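You operate a simulated robot arm through the tools that you are given. There is no shell and no other tool. Be economical: measure what you need, move in short steps, check, and stop when the job is done.

You run a simulated robot arm. Do the job below in one go: nothing can be reset, and whatever is moved stays where it is left.

Task
Fully charge the emptiest power bank and stand it in the tan tray.
Fine: it charges in the dock's pocket with the dock on; switch the dock off before you lift it out.

It is judged by the outcome, as a careful person would: the job done as asked, and still so three seconds after it is handed in. It fails if anything else is knocked over, pushed out of place, dropped, spilled or broken.

Robot
A 7-joint arm with a two-finger parallel gripper, fixed in place. Base frame: the origin is at the foot of the arm, x ahead of it, y to its left, z up; the work surface is at about z = 750. Units: mm, degrees, N and s.
With the tool pointing down near the work surface it reaches from about 200 to 680 mm from the base axis. Its first joint turns from -66.0 to 66.0 degrees. Payload 2.4 kg.
Tool frame: the origin (TCP) lies between the finger pads and is the grasp point; the fingertips stand 30 mm ahead of it; z points along the fingers, y is the line along which they close. Largest opening 94 mm; finger width 28, thickness 10; the body of the gripper, 50 by 96 mm, starts 55 mm behind the TCP.
Orientation is told as [roll, pitch, yaw] about the base's x, y, z axes, in that order, counted from this pose: with the fingers straight down and closing along the base's y, the tool's x points along the base's -x, its y along +y and its z along -z.

Tools
- The arm moves only by the tool arm_command. Its argument "increments" is one flat list of numbers, 7 for each row, row after row: the shift along the base's x, y, z in units of 400 mm (1.0 is 400 mm), then the turn, a rotation vector about the base's x, y, z in units of 60 degrees (1.0 is 60 degrees), then the gripper command, from -1 (fully open) to 1 (shut), values between in proportion. In form: [x, y, z, wx, wy, wz, claw, x, y, z, wx, wy, wz, claw, ...]. A call has 1 to 10 rows; each row is the pose to reach, as a shift and turn from the pose commanded when the call began. A call with a number of a shift or a turn outside -1 to 1 is refused whole. Each row takes 0.2 s and may step no farther than 50 mm and 8.6 degrees from the row before; otherwise, or with a gripper value out of range, the whole call is refused. Where a pose cannot be reached the arm comes as near as it can. A force on the tool above 70 N (or 10 N above the force at the start of the call, whichever is more), or a blocked arm, ends the call early, and 0.2 s more pass. Each finger travels about 153 mm/s and halts on what it meets, pressing with about 32 N; the grip force reading is that of the motor and also rises with nothing between the fingers. The clock runs only during rows and for 0.2 s after the last one: add rows that repeat a pose to give the fingers time. The reply holds the time, the measured pose of the TCP, the force on the tool along the base axes, the opening and the grip force, in the units named above and with some noise, and new pictures: "show" is both (left out), scene, wrist or none.
- Cameras (640 x 400 px; columns grow to the right, rows downward): "scene" is fixed at [38.7, 476, 1442.6]; the picture's right is [-0.74, -0.68, 0.00], its down [-0.39, 0.43, -0.81] and it looks along [0.55, -0.60, -0.58] (base axes); focal length 349 px, centre (320, 200). "wrist" rides on the gripper at [76, 14, -103] in the tool frame; the picture's right is [-0.18, 0.98, 0.00], its down [-0.75, -0.14, -0.64] and it looks along [-0.63, -0.12, 0.77] (tool axes); focal length 243 px, centre (320, 200).
- point_at(camera, pixels): for up to 12 pixels [column, row] of the newest picture of that camera ("zoom" is the newest enlarged one), the place [x, y, z] in the base frame of the surface seen there, good to about 3 mm. It takes no simulated time.
- close_up(camera, box): a new picture of the part [left, top, right, bottom] of that camera's present view, enlarged. It takes no simulated time.
- sign_off(): hands the job in; it is judged then, once.

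Work in short steps. Measure before you move; look again where a grasp or a placing could have gone wrong, and mend it. You have 80 turns and 170 pictures in all, those below and enlarged ones among them. Open the gripper and draw the arm clear of the work before you hand the job in, unless the task says otherwise; then end with one line.

The tools are called after "Call:" as name(argument=value, ...) on one line, values as JSON. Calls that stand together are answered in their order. arm_command: Moves the arm, as the interface text tells. Its arguments: {"type":"object","properties":{"increments":{"type":"array","items":{"type":"number"}},"show":{"type":"string","enum":["both","scene","wrist","none"]}},"required":["increments"]} The other tools are called the same way: point_at (camera, pixels) gives the place of the surface under pixels of a picture; close_up (camera, box) takes an enlarged picture of a part of a camera's view; sign_off () hands the job in.

At the start:

```text
time_s: 0.0
position: [449.3, 128.0, 1110.2]
ee_rot: [0.0, 0.0, 0.0]
contact_force: [0.7, 0.2, 0.1]
opening: 94.0
finger_force: 0.0
```

scene: 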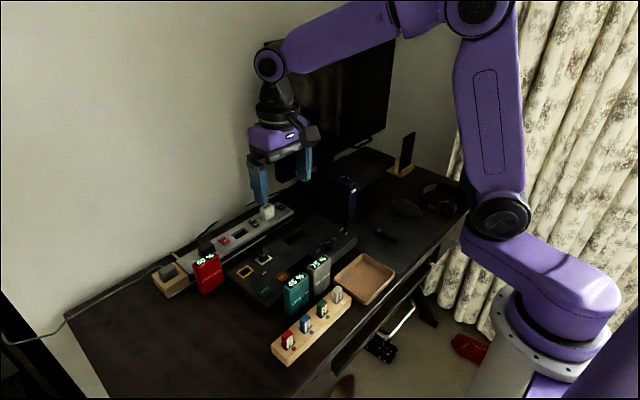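
wrist: 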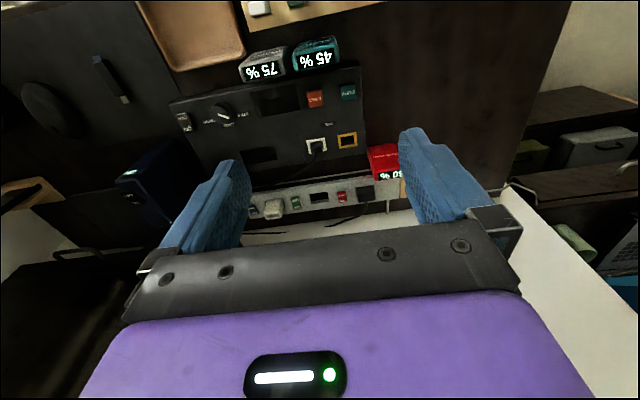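

The pictures show power banks at scene (207,272), (296,293), (318,273) and maybe (347,200), plus the dock near (290,260). I enlarge these areas to read them.

Call:
close_up(camera="scene", box=[140, 190, 300, 300])

Call:
close_up(camera="scene", box=[220, 210, 400, 320])

Call:
close_up(camera="wrist", box=[100, 30, 420, 230])

Call:
close_up(camera="scene", box=[300, 130, 480, 250])

```text
3.64 times, centred on (220, 245) of scene
```

zoom: 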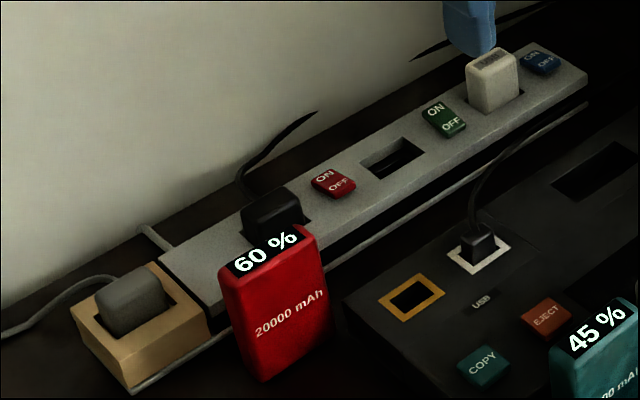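

```text
3.56 times, centred on (310, 265) of scene
```

zoom: 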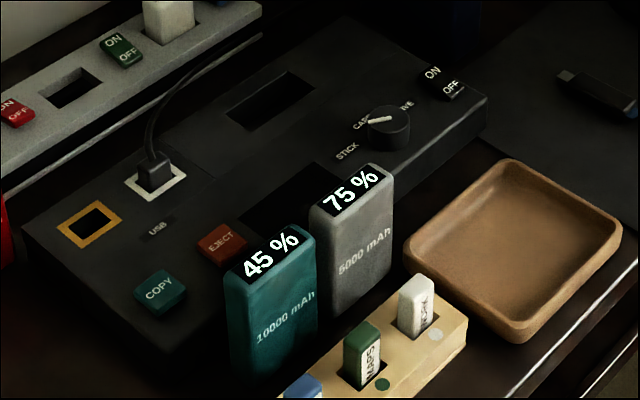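

```text
2.00 times, centred on (260, 130) of wrist
```

zoom: 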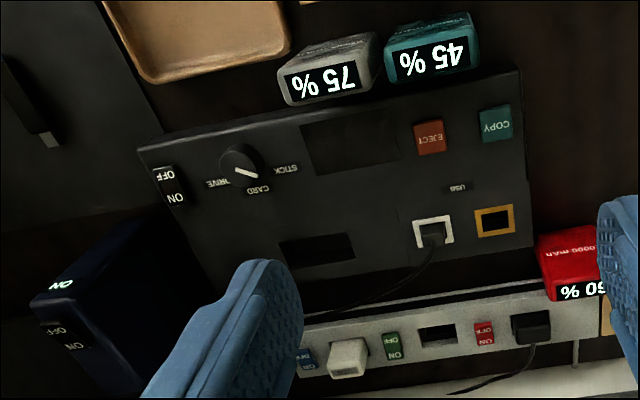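

```text
3.33 times, centred on (390, 190) of scene
```

zoom: 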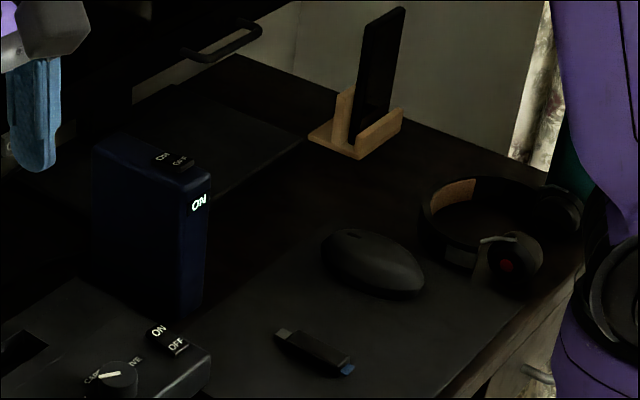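

The banks read 60 % (red), 45 % (teal) and 75 % (grey), so teal is the emptiest. I enlarge the dock for measuring.

Call:
close_up(camera="scene", box=[220, 210, 400, 320])

Call:
point_at(camera="zoom", pixels=[[228, 270], [246, 296], [317, 233], [298, 224], [270, 262], [275, 310], [237, 222], [290, 245], [325, 165], [345, 180], [285, 200], [290, 172]])

Call:
point_at(camera="zoom", pixels=[[228, 110], [298, 70], [314, 85], [246, 130], [270, 100], [434, 76], [454, 90], [443, 83], [388, 120], [345, 195], [470, 125], [30, 235]])

Call:
point_at(camera="zoom", pixels=[[510, 160], [620, 230], [515, 340], [406, 250], [515, 250], [315, 215], [335, 310], [350, 190], [465, 330], [365, 355], [250, 375], [310, 350]])

```text
3.56 times, centred on (310, 265) of scene
```

zoom: 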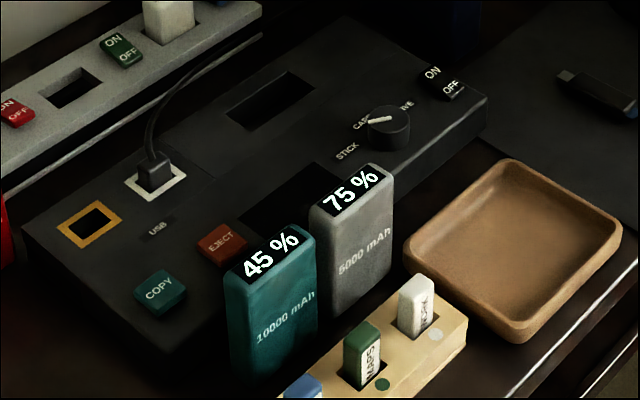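

```text
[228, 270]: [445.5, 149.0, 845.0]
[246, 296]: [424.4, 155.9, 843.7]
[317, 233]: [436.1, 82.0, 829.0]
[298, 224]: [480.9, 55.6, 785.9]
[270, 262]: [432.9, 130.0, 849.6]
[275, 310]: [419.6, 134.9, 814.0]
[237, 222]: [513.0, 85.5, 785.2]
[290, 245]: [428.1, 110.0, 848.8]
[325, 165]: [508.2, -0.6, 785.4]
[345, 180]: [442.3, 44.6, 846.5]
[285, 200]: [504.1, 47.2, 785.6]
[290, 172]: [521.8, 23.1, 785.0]
```

```text
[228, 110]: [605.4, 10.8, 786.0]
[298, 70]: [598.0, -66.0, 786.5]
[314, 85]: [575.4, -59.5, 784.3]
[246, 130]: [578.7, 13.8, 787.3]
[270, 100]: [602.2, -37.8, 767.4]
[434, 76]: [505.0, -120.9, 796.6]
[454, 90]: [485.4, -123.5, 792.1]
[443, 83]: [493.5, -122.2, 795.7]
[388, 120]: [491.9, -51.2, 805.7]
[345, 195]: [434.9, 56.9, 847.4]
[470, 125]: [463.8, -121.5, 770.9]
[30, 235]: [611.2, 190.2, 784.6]
```

```text
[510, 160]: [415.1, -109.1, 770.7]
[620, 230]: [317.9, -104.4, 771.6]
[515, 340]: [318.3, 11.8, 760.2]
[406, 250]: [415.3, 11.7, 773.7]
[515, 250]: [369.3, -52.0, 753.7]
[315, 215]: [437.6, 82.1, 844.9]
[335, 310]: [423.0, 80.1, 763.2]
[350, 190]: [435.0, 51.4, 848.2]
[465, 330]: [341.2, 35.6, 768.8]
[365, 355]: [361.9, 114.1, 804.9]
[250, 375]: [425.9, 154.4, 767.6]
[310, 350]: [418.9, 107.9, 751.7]
```

The near black rectangle reads flat at z≈785 while the far slot reads deeper (767). I check from the wrist camera.

Call:
close_up(camera="wrist", box=[150, 50, 390, 200])

Call:
point_at(camera="zoom", pixels=[[272, 106], [394, 82], [404, 130], [286, 156], [330, 120], [240, 255], [335, 244], [345, 275], [255, 295], [295, 270], [90, 170], [96, 210]])

Call:
point_at(camera="zoom", pixels=[[300, 110], [360, 100], [360, 135], [310, 145], [270, 265], [320, 262], [445, 120], [530, 105], [505, 210], [440, 225], [190, 150], [295, 285]])

```text
2.67 times, centred on (270, 125) of wrist
```

zoom: 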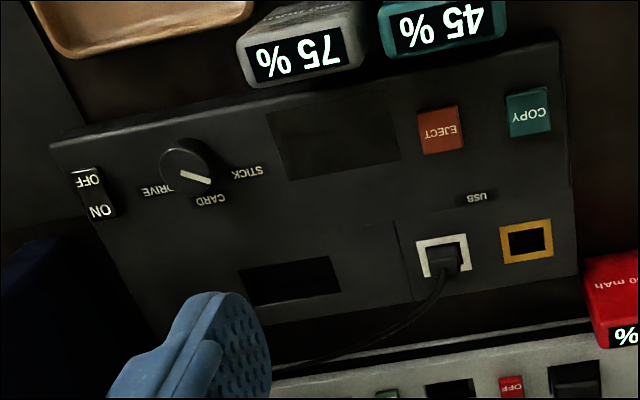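

```text
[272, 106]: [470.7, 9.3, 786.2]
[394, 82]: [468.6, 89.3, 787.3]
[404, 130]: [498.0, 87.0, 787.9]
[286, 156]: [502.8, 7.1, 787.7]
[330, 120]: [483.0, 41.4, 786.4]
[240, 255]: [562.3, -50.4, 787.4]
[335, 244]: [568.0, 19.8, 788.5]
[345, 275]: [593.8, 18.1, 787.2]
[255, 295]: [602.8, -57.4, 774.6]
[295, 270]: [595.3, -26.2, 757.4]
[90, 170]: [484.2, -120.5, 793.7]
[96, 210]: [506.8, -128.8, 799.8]
```

```text
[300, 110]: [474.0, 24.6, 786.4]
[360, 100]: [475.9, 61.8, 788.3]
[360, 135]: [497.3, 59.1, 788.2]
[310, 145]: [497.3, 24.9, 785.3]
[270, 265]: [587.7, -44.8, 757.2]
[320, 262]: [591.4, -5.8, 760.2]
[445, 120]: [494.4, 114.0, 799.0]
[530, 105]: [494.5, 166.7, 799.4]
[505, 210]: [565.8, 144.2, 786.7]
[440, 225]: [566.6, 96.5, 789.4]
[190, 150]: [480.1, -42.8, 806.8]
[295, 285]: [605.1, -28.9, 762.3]
```

The far slot (x≈567–602, y≈-57–18, floor ≈757) is the pocket; the other black rectangle is a flat screen. The rocker's OFF end (484) is lower than its ON end, so it looks off; I inspect it and the navy box next to it.

Call:
close_up(camera="wrist", box=[100, 90, 260, 240])

Call:
point_at(camera="wrist", pixels=[[118, 178], [160, 160], [150, 210], [182, 122], [187, 126], [179, 114], [190, 130], [186, 112], [268, 207], [130, 172], [165, 200], [300, 195]])

Call:
point_at(camera="scene", pixels=[[329, 174], [362, 184], [345, 176], [360, 200], [358, 222], [330, 200], [350, 178], [340, 171]])

```text
2.67 times, centred on (180, 165) of wrist
```

zoom: 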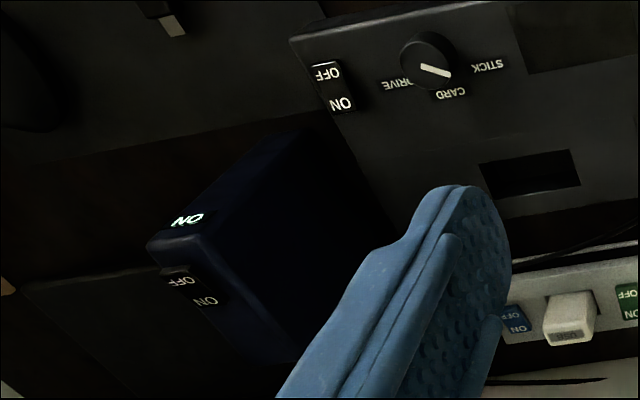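

```text
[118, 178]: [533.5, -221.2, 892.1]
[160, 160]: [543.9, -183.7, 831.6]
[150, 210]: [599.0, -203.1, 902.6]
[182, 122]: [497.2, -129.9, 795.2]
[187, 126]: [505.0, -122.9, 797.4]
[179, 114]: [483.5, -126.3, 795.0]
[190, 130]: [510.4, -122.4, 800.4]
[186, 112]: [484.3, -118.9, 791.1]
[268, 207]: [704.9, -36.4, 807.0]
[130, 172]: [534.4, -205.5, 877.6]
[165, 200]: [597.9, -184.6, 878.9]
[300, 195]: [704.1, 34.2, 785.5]
```

```text
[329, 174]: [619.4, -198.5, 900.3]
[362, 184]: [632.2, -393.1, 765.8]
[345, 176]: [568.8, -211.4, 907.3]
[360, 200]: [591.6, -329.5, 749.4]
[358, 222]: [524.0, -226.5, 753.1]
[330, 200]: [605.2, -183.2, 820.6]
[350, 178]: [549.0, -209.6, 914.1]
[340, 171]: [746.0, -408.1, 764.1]
```

Navy box occupies x≥533, y≤-184, top ≈905: keep clear of it. I move above the teal bank with the fingers partly opened and measure it.

Call:
arm_command(increments=[-0.04, 0.005, -0.1, 0, 0, 0, -0.4, -0.04, 0.005, -0.2, 0, 0, 0, -0.4, -0.04, 0.005, -0.3, 0, 0, 0, -0.4, -0.04, 0.005, -0.375, 0, 0, 0, -0.4, -0.04, 0.005, -0.375, 0, 0, 0, -0.4])

```text
time_s: 1.2
position: [429.4, 127.9, 960.1]
ee_rot: [0.0, -0.1, -0.1]
contact_force: [-0.1, 0.0, -0.2]
opening: 65.7
finger_force: 0.1
```

scene: 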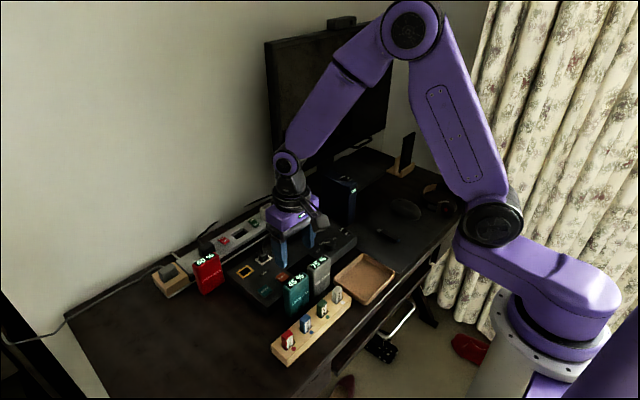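
wrist: 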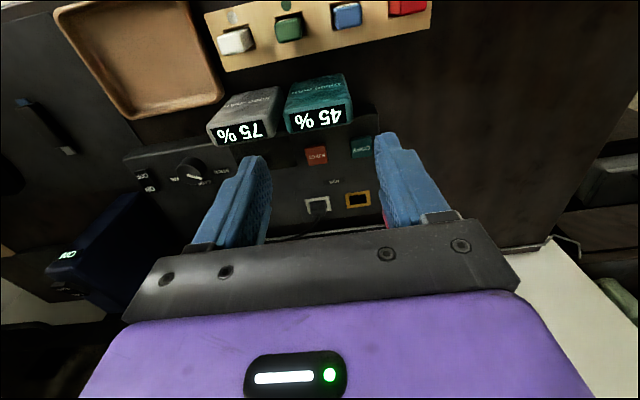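

The teal bank is at wrist (318,105). I enlarge and measure its edges.

Call:
close_up(camera="wrist", box=[190, 60, 390, 185])

Call:
point_at(camera="zoom", pixels=[[305, 165], [306, 225], [515, 140], [518, 195], [410, 155], [420, 230], [270, 200], [278, 130], [70, 210], [410, 90], [330, 80], [490, 60]])

Call:
close_up(camera="scene", box=[260, 250, 350, 330])

Call:
point_at(camera="scene", pixels=[[286, 286], [308, 276], [290, 300], [305, 293], [291, 312], [306, 305], [313, 280], [327, 272]])

```text
3.20 times, centred on (290, 122) of wrist
```

zoom: 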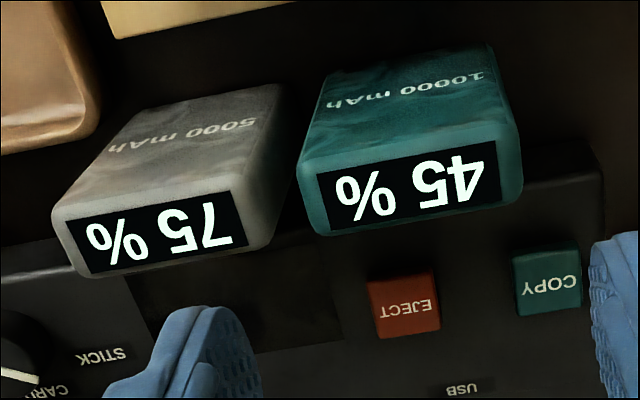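

```text
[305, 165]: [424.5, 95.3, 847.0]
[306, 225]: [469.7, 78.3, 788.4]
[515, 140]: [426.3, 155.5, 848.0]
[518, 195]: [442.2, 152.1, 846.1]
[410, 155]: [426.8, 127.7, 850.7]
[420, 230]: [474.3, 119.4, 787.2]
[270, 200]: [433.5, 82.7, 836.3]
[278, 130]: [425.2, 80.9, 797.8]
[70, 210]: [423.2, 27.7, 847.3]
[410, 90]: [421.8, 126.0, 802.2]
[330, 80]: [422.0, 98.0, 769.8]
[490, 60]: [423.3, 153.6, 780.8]
```

```text
5.00 times, centred on (305, 290) of scene
```

zoom: 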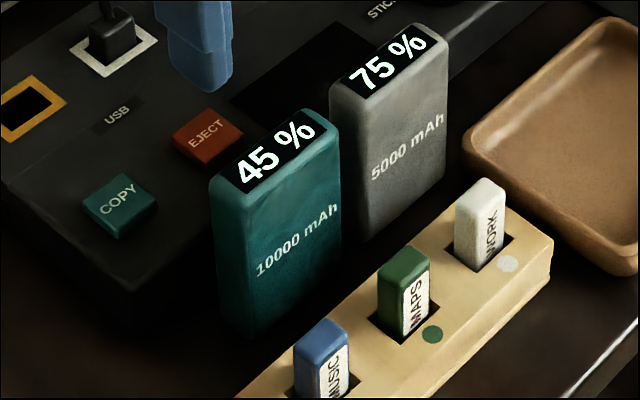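

```text
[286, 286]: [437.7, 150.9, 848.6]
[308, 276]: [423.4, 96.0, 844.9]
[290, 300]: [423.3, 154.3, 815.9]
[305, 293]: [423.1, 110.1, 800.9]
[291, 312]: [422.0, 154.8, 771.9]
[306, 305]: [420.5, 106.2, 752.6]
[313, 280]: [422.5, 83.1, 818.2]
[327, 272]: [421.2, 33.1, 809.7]
```

The gap between teal (y 94–157) and grey (y 25–83) is only about 11 mm, so I'll grip across its 26 mm thickness, turning the tool -90° about z up here.

Call:
arm_command(increments=[0, 0, 0, 0, 0, -0.125, -0.2, 0, 0, 0, 0, 0, -0.25, -0.2, 0, 0, 0, 0, 0, -0.375, -0.2, 0, 0, 0, 0, 0, -0.5, -0.2, 0, 0, 0, 0, 0, -0.625, -0.2, 0, 0, 0, 0, 0, -0.75, -0.2, 0, 0, 0, 0, 0, -0.875, -0.2, 0, 0, 0, 0, 0, -1, -0.2], show="none")

Call:
arm_command(increments=[0, 0, 0, 0, 0, -0.125, -0.2, 0, 0, 0, 0, 0, -0.25, -0.2, 0, 0, 0, 0, 0, -0.375, -0.2, 0, 0, 0, 0, 0, -0.5, -0.2, 0, 0, 0, 0, 0, -0.5, -0.2])

```text
time_s: 3.0
position: [432.4, 129.6, 961.9]
ee_rot: [0.0, -0.1, -60.1]
contact_force: [-0.3, 0.2, -0.8]
opening: 56.3
finger_force: 0.2
```

```text
time_s: 4.2
position: [434.3, 128.7, 961.1]
ee_rot: [0.0, 0.1, -90.2]
contact_force: [0.4, 0.6, 0.1]
opening: 56.3
finger_force: 0.0
```

scene: 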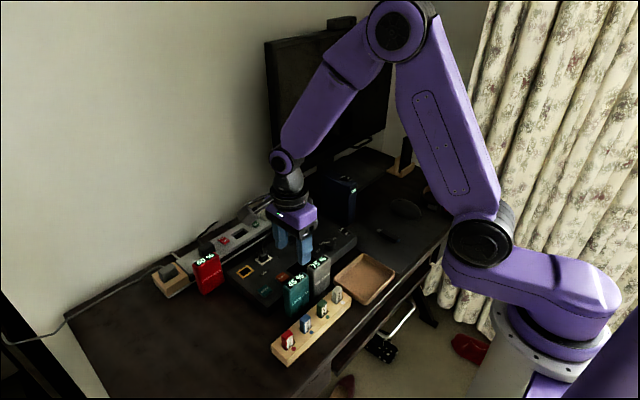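
wrist: 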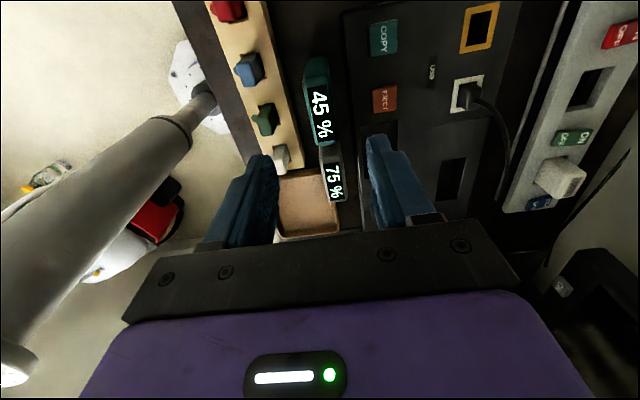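

The fingers straddle the teal bank's line (wrist ~(318,115)). I descend to z≈832 with a 56 mm opening.

Call:
arm_command(increments=[0, -0.005, -0.08, 0, 0, 0, -0.2, 0, -0.005, -0.16, 0, 0, 0, -0.2, 0, -0.005, -0.24, 0, 0, 0, -0.2, 0, -0.005, -0.28, 0, 0, 0, -0.2, 0, -0.005, -0.32, 0, 0, 0, -0.2])

```text
time_s: 5.4
position: [431.9, 126.8, 830.8]
ee_rot: [-0.1, 0.0, -90.0]
contact_force: [0.6, -1.0, 0.3]
opening: 55.9
finger_force: 0.0
```

scene: 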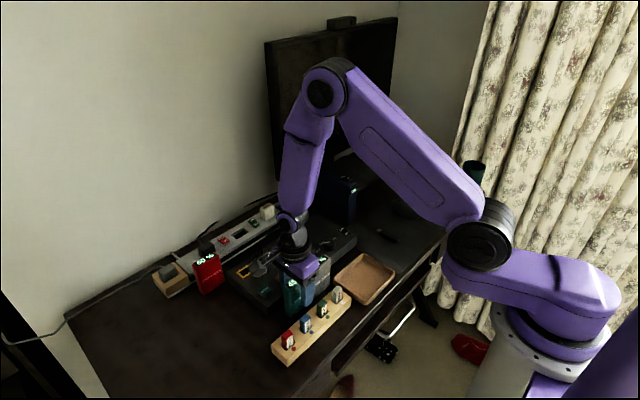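
wrist: 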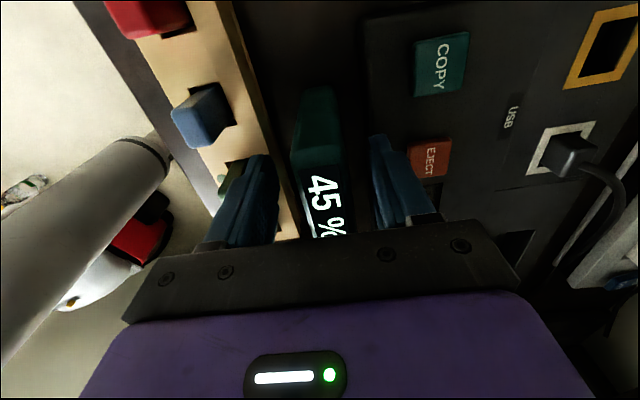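

The bank is between the fingers. I close on it (shut command; the fingers halt on contact).

Call:
arm_command(increments=[0, 0, 0, 0, 0, 0, 0.2, 0, 0, 0, 0, 0, 0, 0.6, 0, 0, 0, 0, 0, 0, 1, 0, 0, 0, 0, 0, 0, 1], show="none")

Call:
arm_command(increments=[0, 0, 0.05, 0, 0, 0, 1, 0, 0, 0.12, 0, 0, 0, 1, 0, 0, 0.22, 0, 0, 0, 1, 0, 0, 0.32, 0, 0, 0, 1])

```text
time_s: 6.4
position: [431.8, 126.6, 831.6]
ee_rot: [0.1, 0.0, -90.0]
contact_force: [0.5, -0.9, -0.1]
opening: 29.3
finger_force: 32.1
```

```text
time_s: 7.4
position: [431.8, 128.7, 962.8]
ee_rot: [0.0, 0.0, -89.9]
contact_force: [0.2, 0.2, -2.4]
opening: 29.1
finger_force: 31.9
```

scene: 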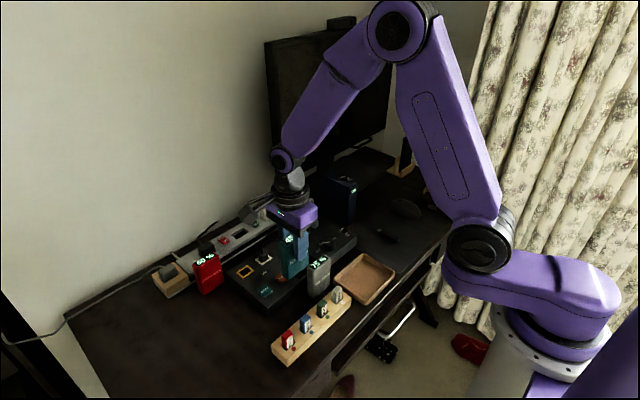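
wrist: 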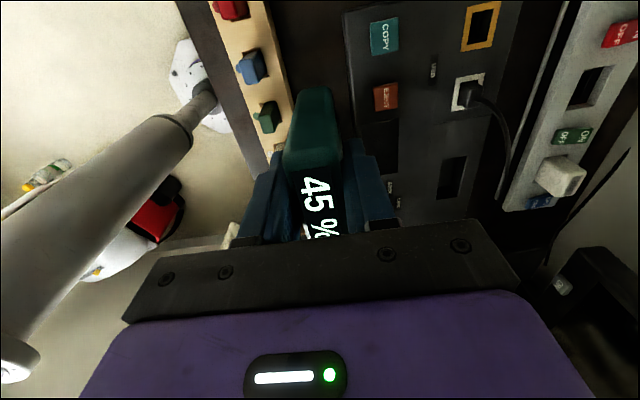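

The bank is held. I measure the pocket's edges at wrist (452,178).

Call:
close_up(camera="wrist", box=[400, 130, 500, 220])

```text
4.44 times, centred on (450, 175) of wrist
```

zoom: 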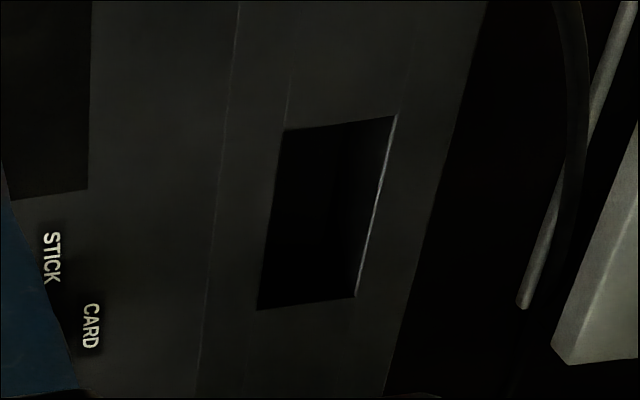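

Call:
point_at(camera="zoom", pixels=[[276, 140], [270, 200], [256, 290], [400, 135], [386, 200], [366, 290], [340, 112], [300, 314], [310, 220], [320, 260], [310, 118], [340, 306]])

Call:
point_at(camera="zoom", pixels=[[280, 170], [272, 240], [392, 155], [374, 240], [330, 130], [320, 126], [300, 296], [330, 292], [440, 200], [395, 130], [290, 150], [560, 180]])

```text
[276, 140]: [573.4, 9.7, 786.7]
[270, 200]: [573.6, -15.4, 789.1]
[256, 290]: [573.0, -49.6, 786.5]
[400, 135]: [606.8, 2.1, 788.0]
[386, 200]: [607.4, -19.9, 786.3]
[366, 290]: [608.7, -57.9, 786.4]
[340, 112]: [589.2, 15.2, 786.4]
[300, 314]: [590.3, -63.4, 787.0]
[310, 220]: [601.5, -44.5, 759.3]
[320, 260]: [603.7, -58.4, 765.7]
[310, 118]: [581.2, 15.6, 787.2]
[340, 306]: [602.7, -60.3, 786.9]
```

```text
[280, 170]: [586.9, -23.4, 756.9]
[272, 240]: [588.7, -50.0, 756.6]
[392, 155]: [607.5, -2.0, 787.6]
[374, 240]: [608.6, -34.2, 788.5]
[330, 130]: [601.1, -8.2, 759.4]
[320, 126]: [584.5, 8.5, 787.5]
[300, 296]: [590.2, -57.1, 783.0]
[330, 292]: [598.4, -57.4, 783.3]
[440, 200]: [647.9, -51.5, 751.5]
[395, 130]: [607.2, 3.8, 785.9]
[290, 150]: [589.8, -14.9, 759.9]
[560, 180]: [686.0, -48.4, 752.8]
```

Pocket is x 575–606, y -59–11, so its centre is about (590.5, -24). I carry the bank above it.

Call:
arm_command(increments=[0.07, -0.065, 0, 0, 0, 0, 1, 0.14, -0.13, 0, 0, 0, 0, 1, 0.21, -0.195, 0, 0, 0, 0, 1, 0.28, -0.26, 0, 0, 0, 0, 1, 0.34, -0.32, 0, 0, 0, 0, 1, 0.395, -0.377, 0, 0, 0, 0, 1, 0.395, -0.377, -0.1, 0, 0, 0, 1, 0.395, -0.377, -0.14, 0, 0, 0, 1, 0.395, -0.377, -0.14, 0, 0, 0, 1])

```text
time_s: 9.4
position: [591.4, -24.0, 904.3]
ee_rot: [0.0, -0.1, -89.9]
contact_force: [0.4, -0.2, -2.8]
opening: 29.2
finger_force: 32.1
```

scene: 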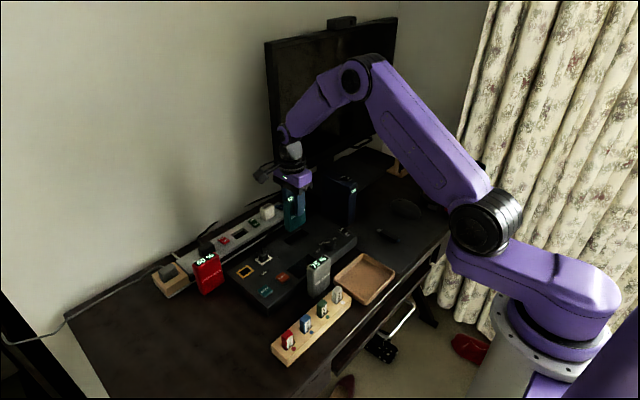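
wrist: 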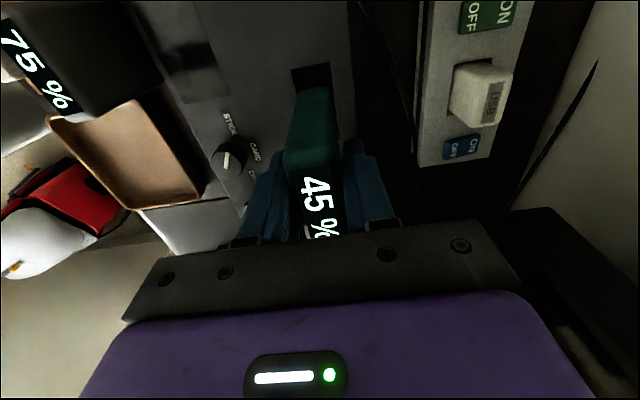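

The bank bottom is about 37 mm above the dock top. I enlarge both views to check alignment.

Call:
close_up(camera="wrist", box=[260, 50, 370, 140])

Call:
point_at(camera="zoom", pixels=[[185, 110], [190, 85], [390, 65], [415, 100], [280, 75], [240, 165], [400, 150], [330, 170], [200, 70], [300, 55]])

Call:
close_up(camera="scene", box=[255, 180, 335, 260])

```text
4.44 times, centred on (315, 95) of wrist
```

zoom: 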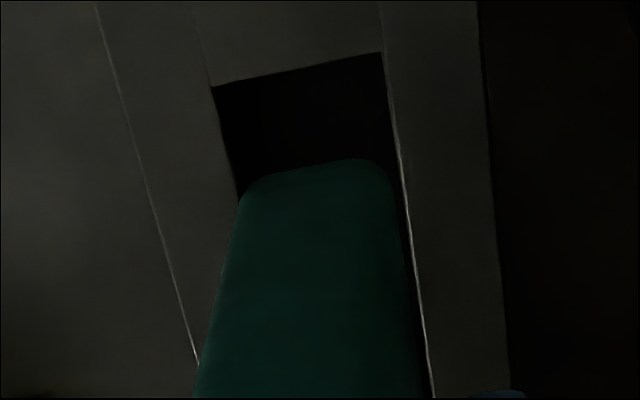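

```text
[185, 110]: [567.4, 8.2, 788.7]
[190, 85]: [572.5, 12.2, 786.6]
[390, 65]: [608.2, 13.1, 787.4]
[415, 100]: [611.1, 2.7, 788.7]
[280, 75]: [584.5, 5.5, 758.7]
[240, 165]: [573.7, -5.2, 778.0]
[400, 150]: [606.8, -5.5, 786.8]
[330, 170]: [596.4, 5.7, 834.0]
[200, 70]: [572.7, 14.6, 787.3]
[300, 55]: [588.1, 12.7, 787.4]
```

```text
5.00 times, centred on (295, 220) of scene
```

zoom: 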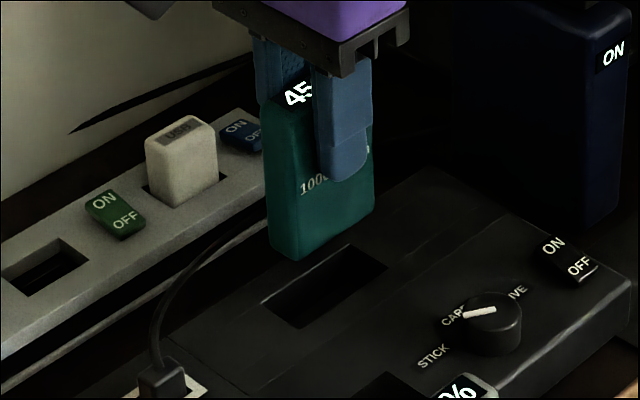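

Bank +y face at 5.7 within pocket edge ≈11, and x centre ≈591 matches. I lower it slowly.

Call:
arm_command(increments=[0, 0, -0.04, 0, 0, 0, 1, 0, 0, -0.07, 0, 0, 0, 1, 0, 0, -0.09, 0, 0, 0, 1, 0, 0, -0.1, 0, 0, 0, 1, 0, 0, -0.11, 0, 0, 0, 1, 0, 0, -0.12, 0, 0, 0, 1])

```text
time_s: 10.8
position: [593.1, -22.1, 859.2]
ee_rot: [0.4, 0.0, -89.9]
contact_force: [-3.9, 0.3, 36.1]
opening: 28.9
finger_force: 32.0
```

scene: 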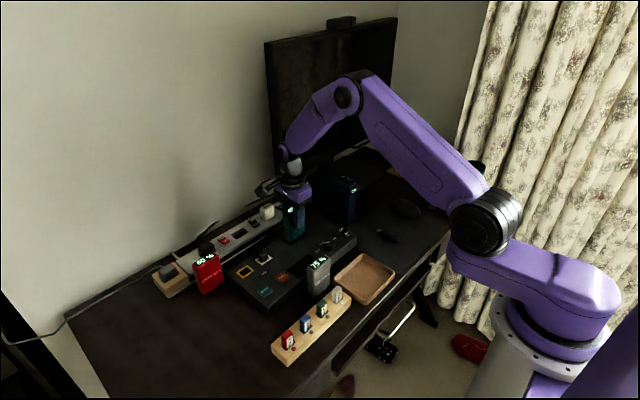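
wrist: 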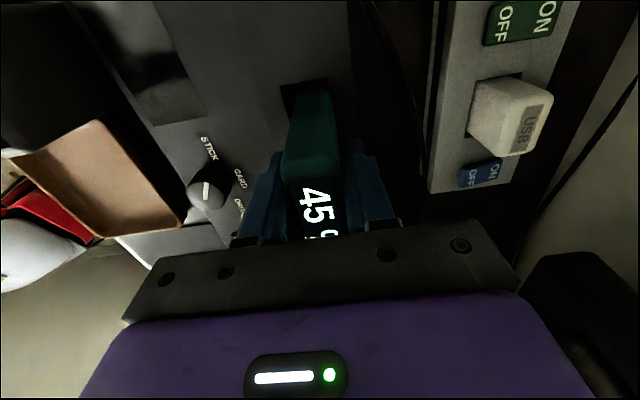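

It met resistance at z 859 (36 N up, -3.9 N in x): probably resting on the pocket rim. I look closer.

Call:
close_up(camera="wrist", box=[260, 60, 370, 150])

Call:
close_up(camera="scene", box=[265, 190, 335, 260])

```text
4.44 times, centred on (315, 105) of wrist
```

zoom: 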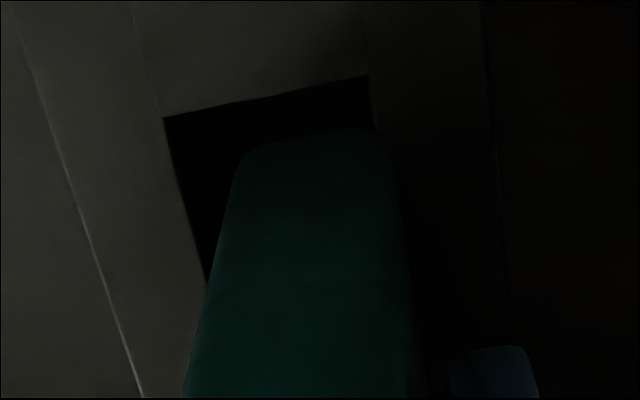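

```text
5.71 times, centred on (300, 225) of scene
```

zoom: 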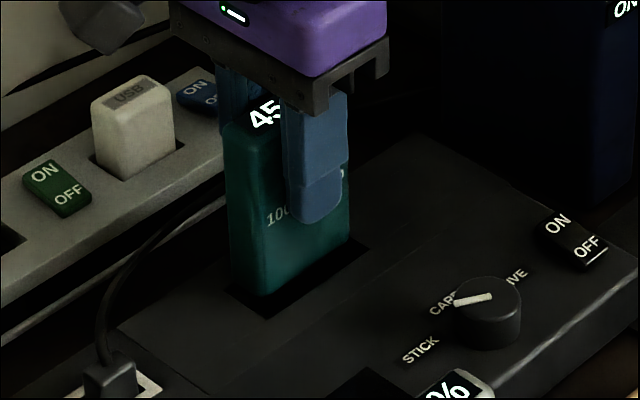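

The wrist view shows a ~10 mm gap on the near (-x) side, and the bank overlaps the far rim by a few mm. I lift 12 mm, shift -6 mm in x and recheck.

Call:
arm_command(increments=[0, 0, 0.03, 0, 0, 0, 1, -0.015, 0, 0.03, 0, 0, 0, 1, -0.015, 0, 0.03, 0, 0, 0, 1], show="wrist")

Call:
close_up(camera="wrist", box=[260, 60, 370, 150])

Call:
close_up(camera="scene", box=[265, 190, 335, 260])

```text
time_s: 11.6
position: [585.1, -24.4, 869.6]
ee_rot: [-0.1, 0.0, -90.1]
contact_force: [0.3, -0.4, -2.5]
opening: 29.1
finger_force: 31.8
```

wrist: 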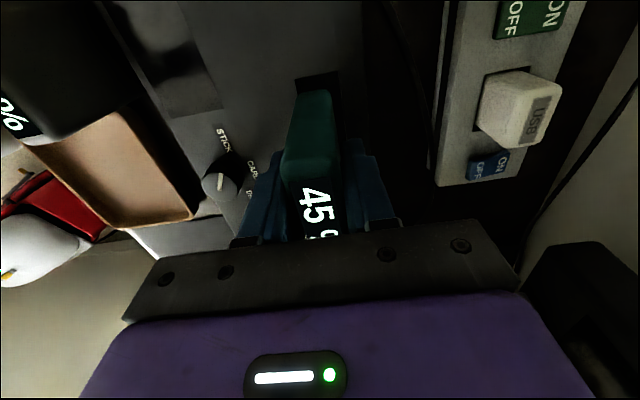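

```text
4.44 times, centred on (315, 105) of wrist
```

zoom: 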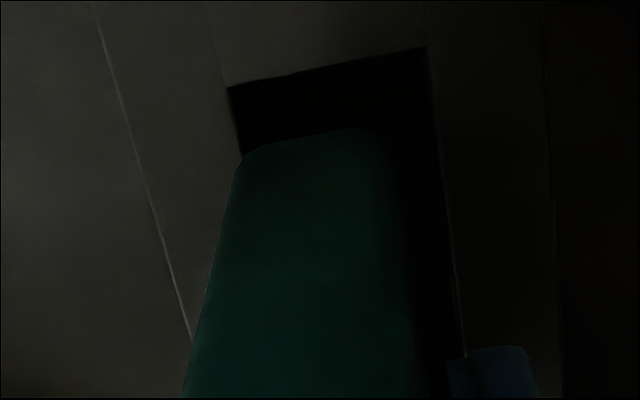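

```text
5.71 times, centred on (300, 225) of scene
```

zoom: 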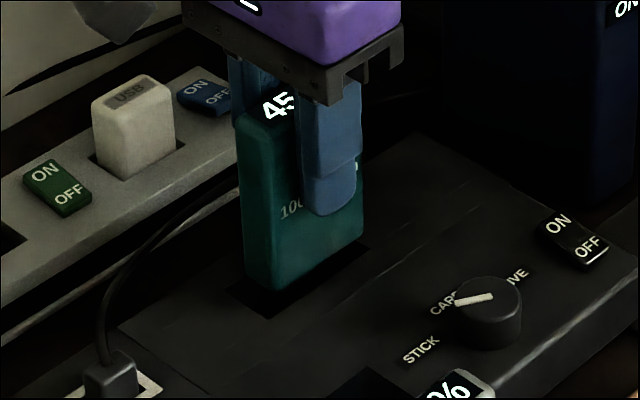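

Now the bank sits ~3.5 mm too far toward -x (zoom: pocket 243–440, bank 238–395). I shift +3.2 mm in x and lower again.

Call:
arm_command(increments=[0.008, 0, 0, 0, 0, 0, 1, 0.008, 0, -0.02, 0, 0, 0, 1, 0.008, 0, -0.03, 0, 0, 0, 1, 0.008, 0, -0.04, 0, 0, 0, 1, 0.008, 0, -0.05, 0, 0, 0, 1, 0.008, 0, -0.06, 0, 0, 0, 1, 0.008, 0, -0.07, 0, 0, 0, 1], show="wrist")

Call:
close_up(camera="scene", box=[265, 190, 335, 260])

```text
time_s: 13.2
position: [589.3, -23.5, 840.9]
ee_rot: [0.0, 0.0, -90.0]
contact_force: [0.2, -0.6, -1.9]
opening: 29.3
finger_force: 31.8
```

wrist: 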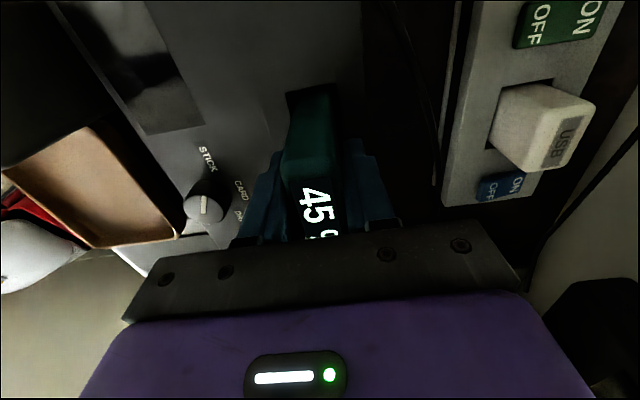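

```text
5.71 times, centred on (300, 225) of scene
```

zoom: 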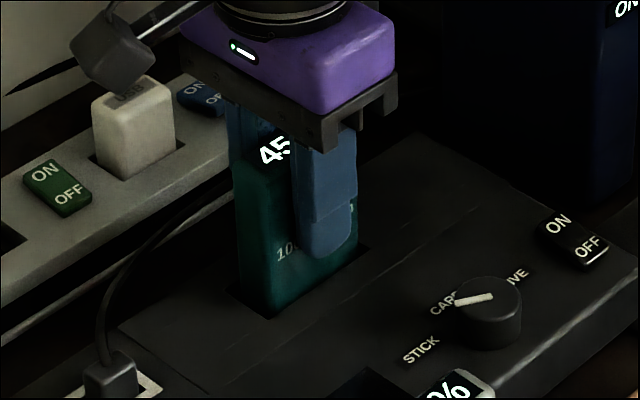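

It is inside now. I lower the last few mm until contact.

Call:
arm_command(increments=[0, 0, -0.005, 0, 0, 0, 1, 0, 0, -0.01, 0, 0, 0, 1, 0, 0, -0.01, 0, 0, 0, 1], show="none")

```text
time_s: 14.0
position: [589.6, -23.2, 836.9]
ee_rot: [0.0, 0.0, -89.9]
contact_force: [0.7, 0.0, -2.3]
opening: 29.0
finger_force: 31.8
```

No contact force yet (-2.3 N, still carrying); I lower a little further.

Call:
arm_command(increments=[0, 0, -0.005, 0, 0, 0, 1, 0, 0, -0.01, 0, 0, 0, 1, 0, 0, -0.01, 0, 0, 0, 1], show="none")

```text
time_s: 14.8
position: [590.6, -23.2, 833.0]
ee_rot: [0.0, 0.0, -90.0]
contact_force: [0.1, -0.9, -2.9]
opening: 29.2
finger_force: 31.7
```

Call:
arm_command(increments=[0, 0, -0.005, 0, 0, 0, 1, 0, 0, -0.01, 0, 0, 0, 1, 0, 0, -0.015, 0, 0, 0, 1, 0, 0, -0.015, 0, 0, 0, 1], show="none")

```text
time_s: 15.8
position: [592.6, -23.4, 829.2]
ee_rot: [0.3, 0.0, -90.1]
contact_force: [-6.2, -3.1, 34.6]
opening: 29.1
finger_force: 31.8
```

Contact at z≈829 (35 N): likely on the pocket floor. I look before letting go.

Call:
arm_command(increments=[0, 0, 0.006, 0, 0, 0, 1, 0, 0, 0.006, 0, 0, 0, 1], show="wrist")

Call:
close_up(camera="wrist", box=[260, 60, 370, 150])

Call:
close_up(camera="scene", box=[265, 190, 335, 260])

```text
time_s: 16.4
position: [591.0, -22.5, 829.0]
ee_rot: [0.2, 0.1, -90.0]
contact_force: [5.0, 0.0, 12.1]
opening: 29.1
finger_force: 32.2
```

wrist: 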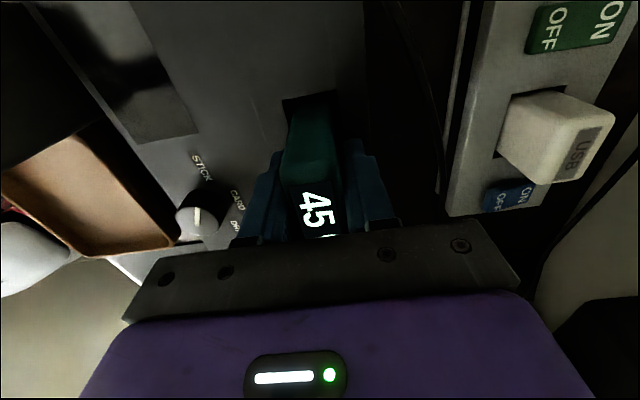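

```text
4.44 times, centred on (315, 105) of wrist
```

zoom: 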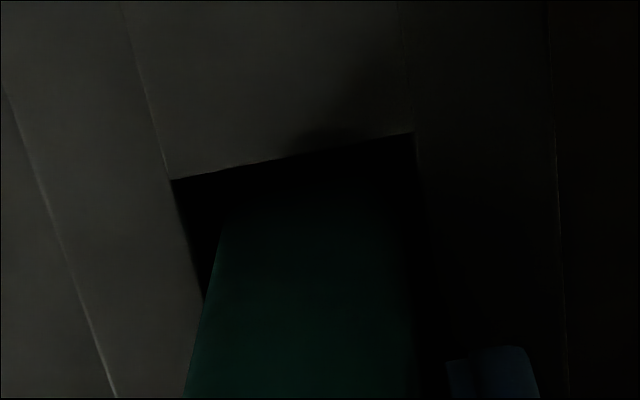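

```text
5.71 times, centred on (300, 225) of scene
```

zoom: 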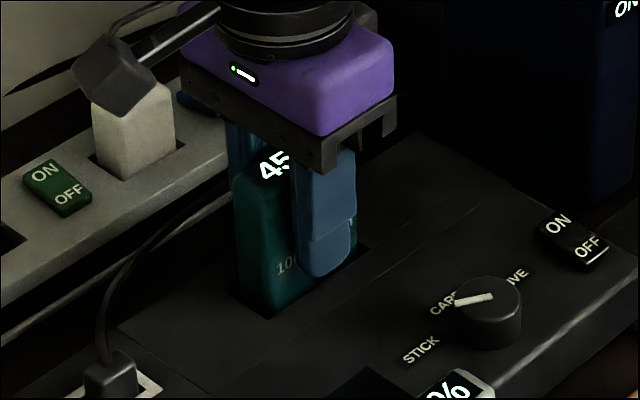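

The bank stands inside the pocket. I open to ~56 mm and rise.

Call:
arm_command(increments=[0, 0, 0.003, 0, 0, 0, 0.2, 0, 0, 0.003, 0, 0, 0, -0.2, 0, 0, 0.003, 0, 0, 0, -0.2, 0, 0, 0.08, 0, 0, 0, -0.2, 0, 0, 0.18, 0, 0, 0, -0.2, 0, 0, 0.3, 0, 0, 0, -0.2, 0, 0, 0.3, 0, 0, 0, -0.2])

Call:
close_up(camera="scene", box=[245, 180, 365, 280])

```text
time_s: 18.0
position: [588.7, -21.9, 950.2]
ee_rot: [-0.1, 0.0, -90.0]
contact_force: [0.7, -0.3, -0.2]
opening: 56.5
finger_force: 0.1
```

scene: 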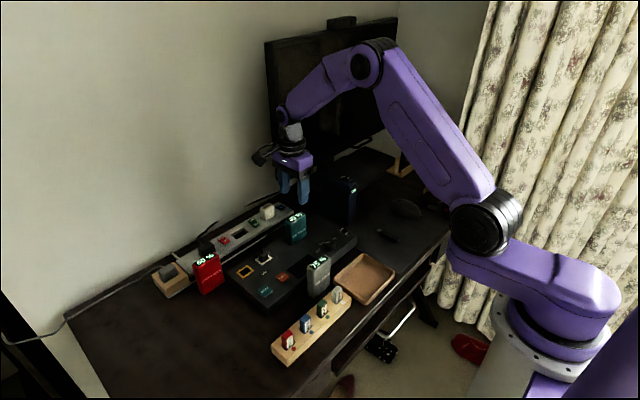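
wrist: 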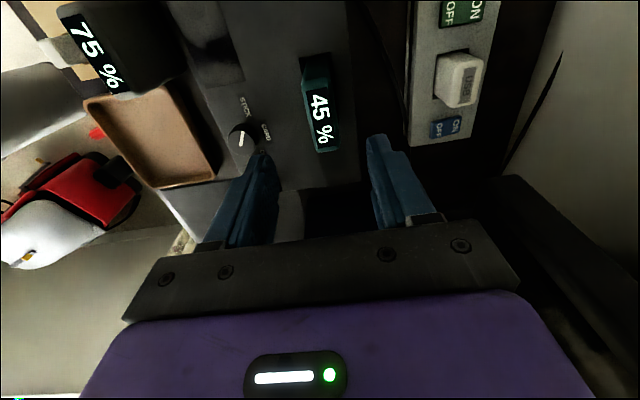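

```text
4.00 times, centred on (305, 230) of scene
```

zoom: 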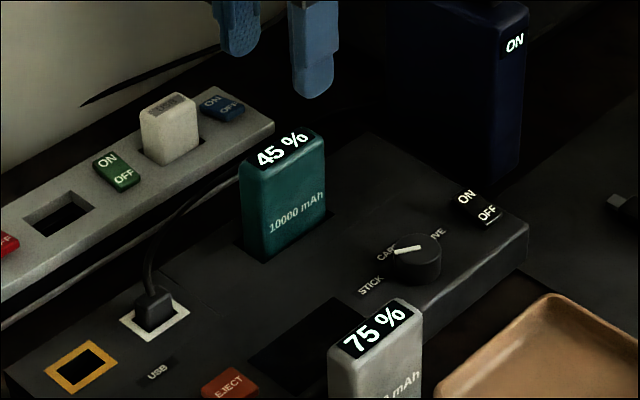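

The bank is seated upright at 45 %. Next I shut the fingers and move over the rocker's ON end (≈(508,-123)).

Call:
arm_command(increments=[-0.07, -0.085, 0, 0, 0, 0, 0.4, -0.14, -0.17, 0, 0, 0, 0, 1, -0.2, -0.25, 0, 0, 0, 0, 1, -0.2, -0.25, -0.1, 0, 0, 0, 1, -0.2, -0.25, -0.2, 0, 0, 0, 1, -0.2, -0.25, -0.2, 0, 0, 0, 1])

Call:
close_up(camera="scene", box=[290, 180, 390, 270])

Call:
close_up(camera="wrist", box=[220, 80, 420, 240])

```text
time_s: 19.4
position: [508.4, -122.9, 866.7]
ee_rot: [-0.1, 0.1, -89.9]
contact_force: [0.5, -0.3, 0.4]
opening: 0.0
finger_force: 32.1
```

scene: 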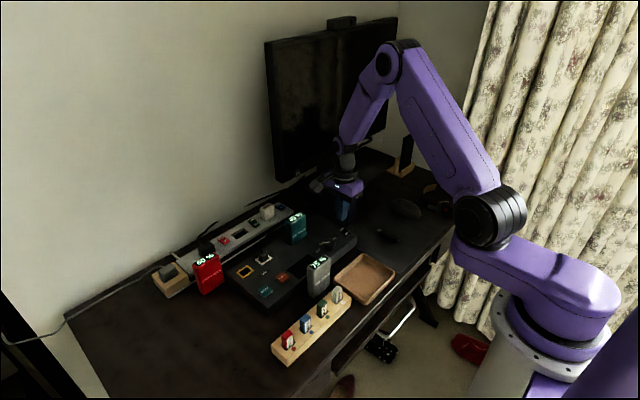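
wrist: 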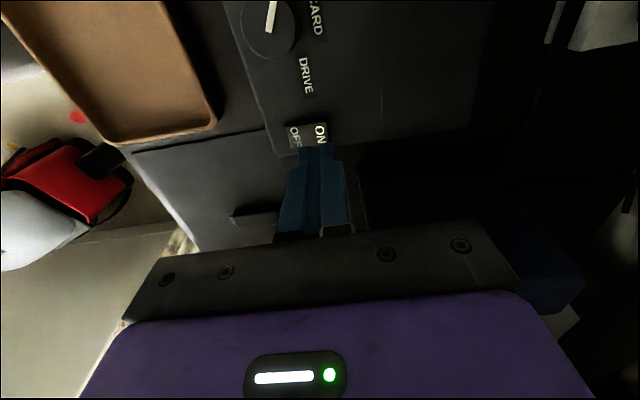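

```text
4.44 times, centred on (340, 225) of scene
```

zoom: 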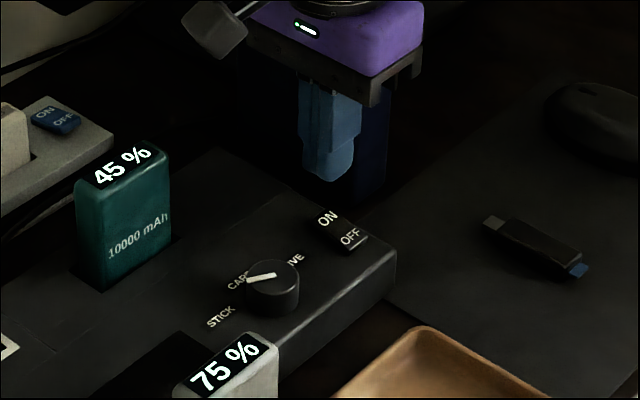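

```text
2.50 times, centred on (320, 160) of wrist
```

zoom: 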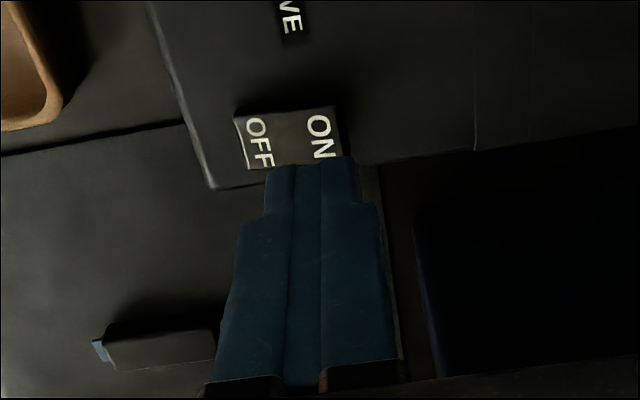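

I measure the rocker once more in this close view (zoom OFF (257,140), ON (318,135)).

Call:
point_at(camera="zoom", pixels=[[245, 125], [262, 160], [290, 130], [318, 120], [332, 135], [335, 112], [240, 112], [300, 155], [342, 135]])

```text
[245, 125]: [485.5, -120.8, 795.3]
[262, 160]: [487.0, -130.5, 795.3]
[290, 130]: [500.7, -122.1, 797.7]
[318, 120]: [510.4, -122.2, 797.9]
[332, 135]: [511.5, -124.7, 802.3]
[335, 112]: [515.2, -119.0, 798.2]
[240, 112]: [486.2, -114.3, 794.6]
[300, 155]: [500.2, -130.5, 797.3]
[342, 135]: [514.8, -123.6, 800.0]
```

The rocker spans x 484–515 with the ON end high (off). I shift +4 mm and press down step by step.

Call:
arm_command(increments=[0.01, 0, 0, 0, 0, 0, 1, 0.01, 0, -0.05, 0, 0, 0, 1, 0.01, 0, -0.08, 0, 0, 0, 1, 0.01, 0, -0.09, 0, 0, 0, 1, 0.01, 0, -0.1, 0, 0, 0, 1, 0.01, 0, -0.105, 0, 0, 0, 1])

Call:
close_up(camera="scene", box=[270, 180, 370, 270])

```text
time_s: 20.8
position: [513.8, -123.4, 825.7]
ee_rot: [0.0, 0.0, -89.9]
contact_force: [0.1, 0.0, -0.9]
opening: 0.2
finger_force: 32.0
```

scene: 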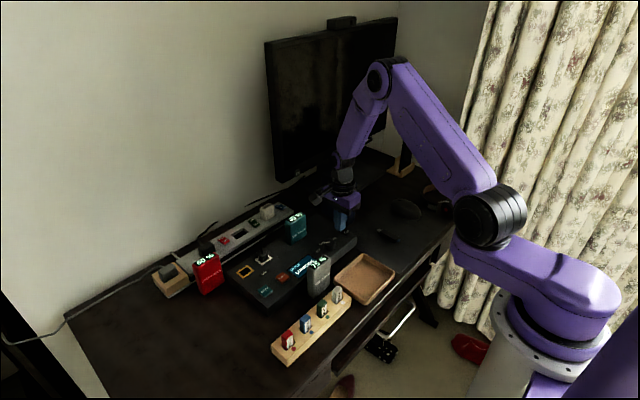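
wrist: 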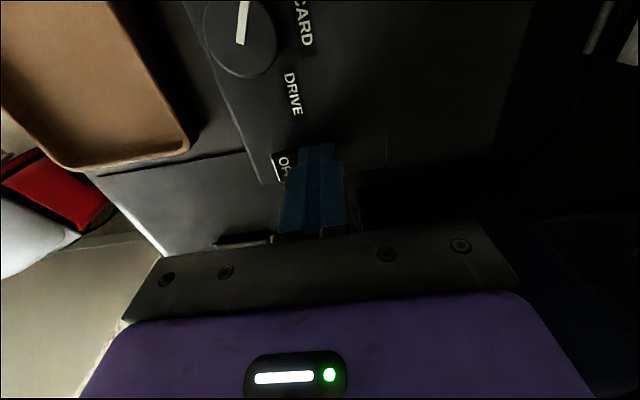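

```text
4.44 times, centred on (320, 225) of scene
```

zoom: 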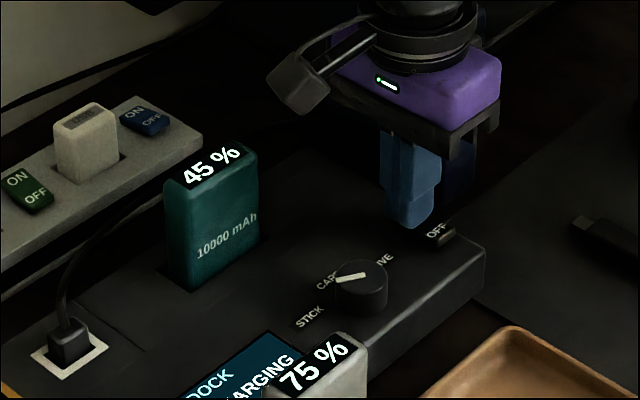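

The screen lit: "DOCK … CHARGING". I rise clear of the switch and watch the charge.

Call:
arm_command(increments=[0, 0, 0.05, 0, 0, 0, 1, 0, 0, 0.1, 0, 0, 0, 1, 0, 0, 0.1, 0, 0, 0, 1, 0, 0, 0.1, 0, 0, 0, 1, 0, 0, 0.1, 0, 0, 0, 1, 0, 0, 0.1, 0, 0, 0, 1], show="scene")

Call:
close_up(camera="scene", box=[260, 190, 370, 290])

```text
time_s: 22.2
position: [512.5, -122.4, 868.0]
ee_rot: [-0.1, 0.0, -90.1]
contact_force: [0.6, 0.4, 0.5]
opening: 0.2
finger_force: 32.1
```

scene: 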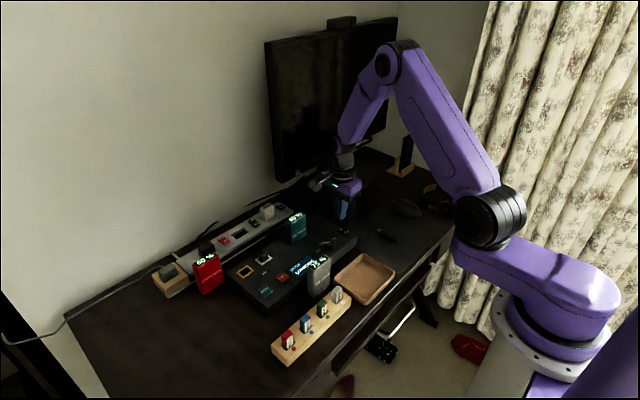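

```text
4.00 times, centred on (315, 240) of scene
```

zoom: 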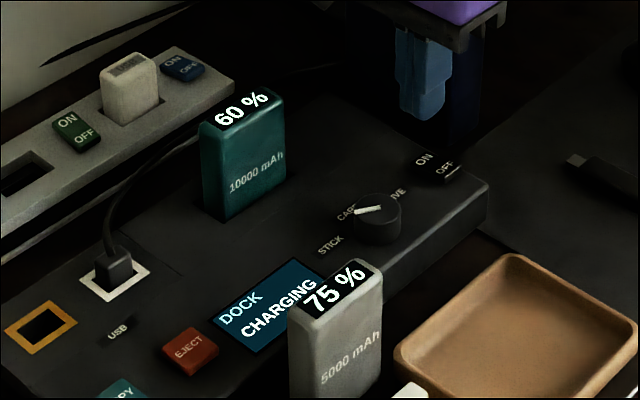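

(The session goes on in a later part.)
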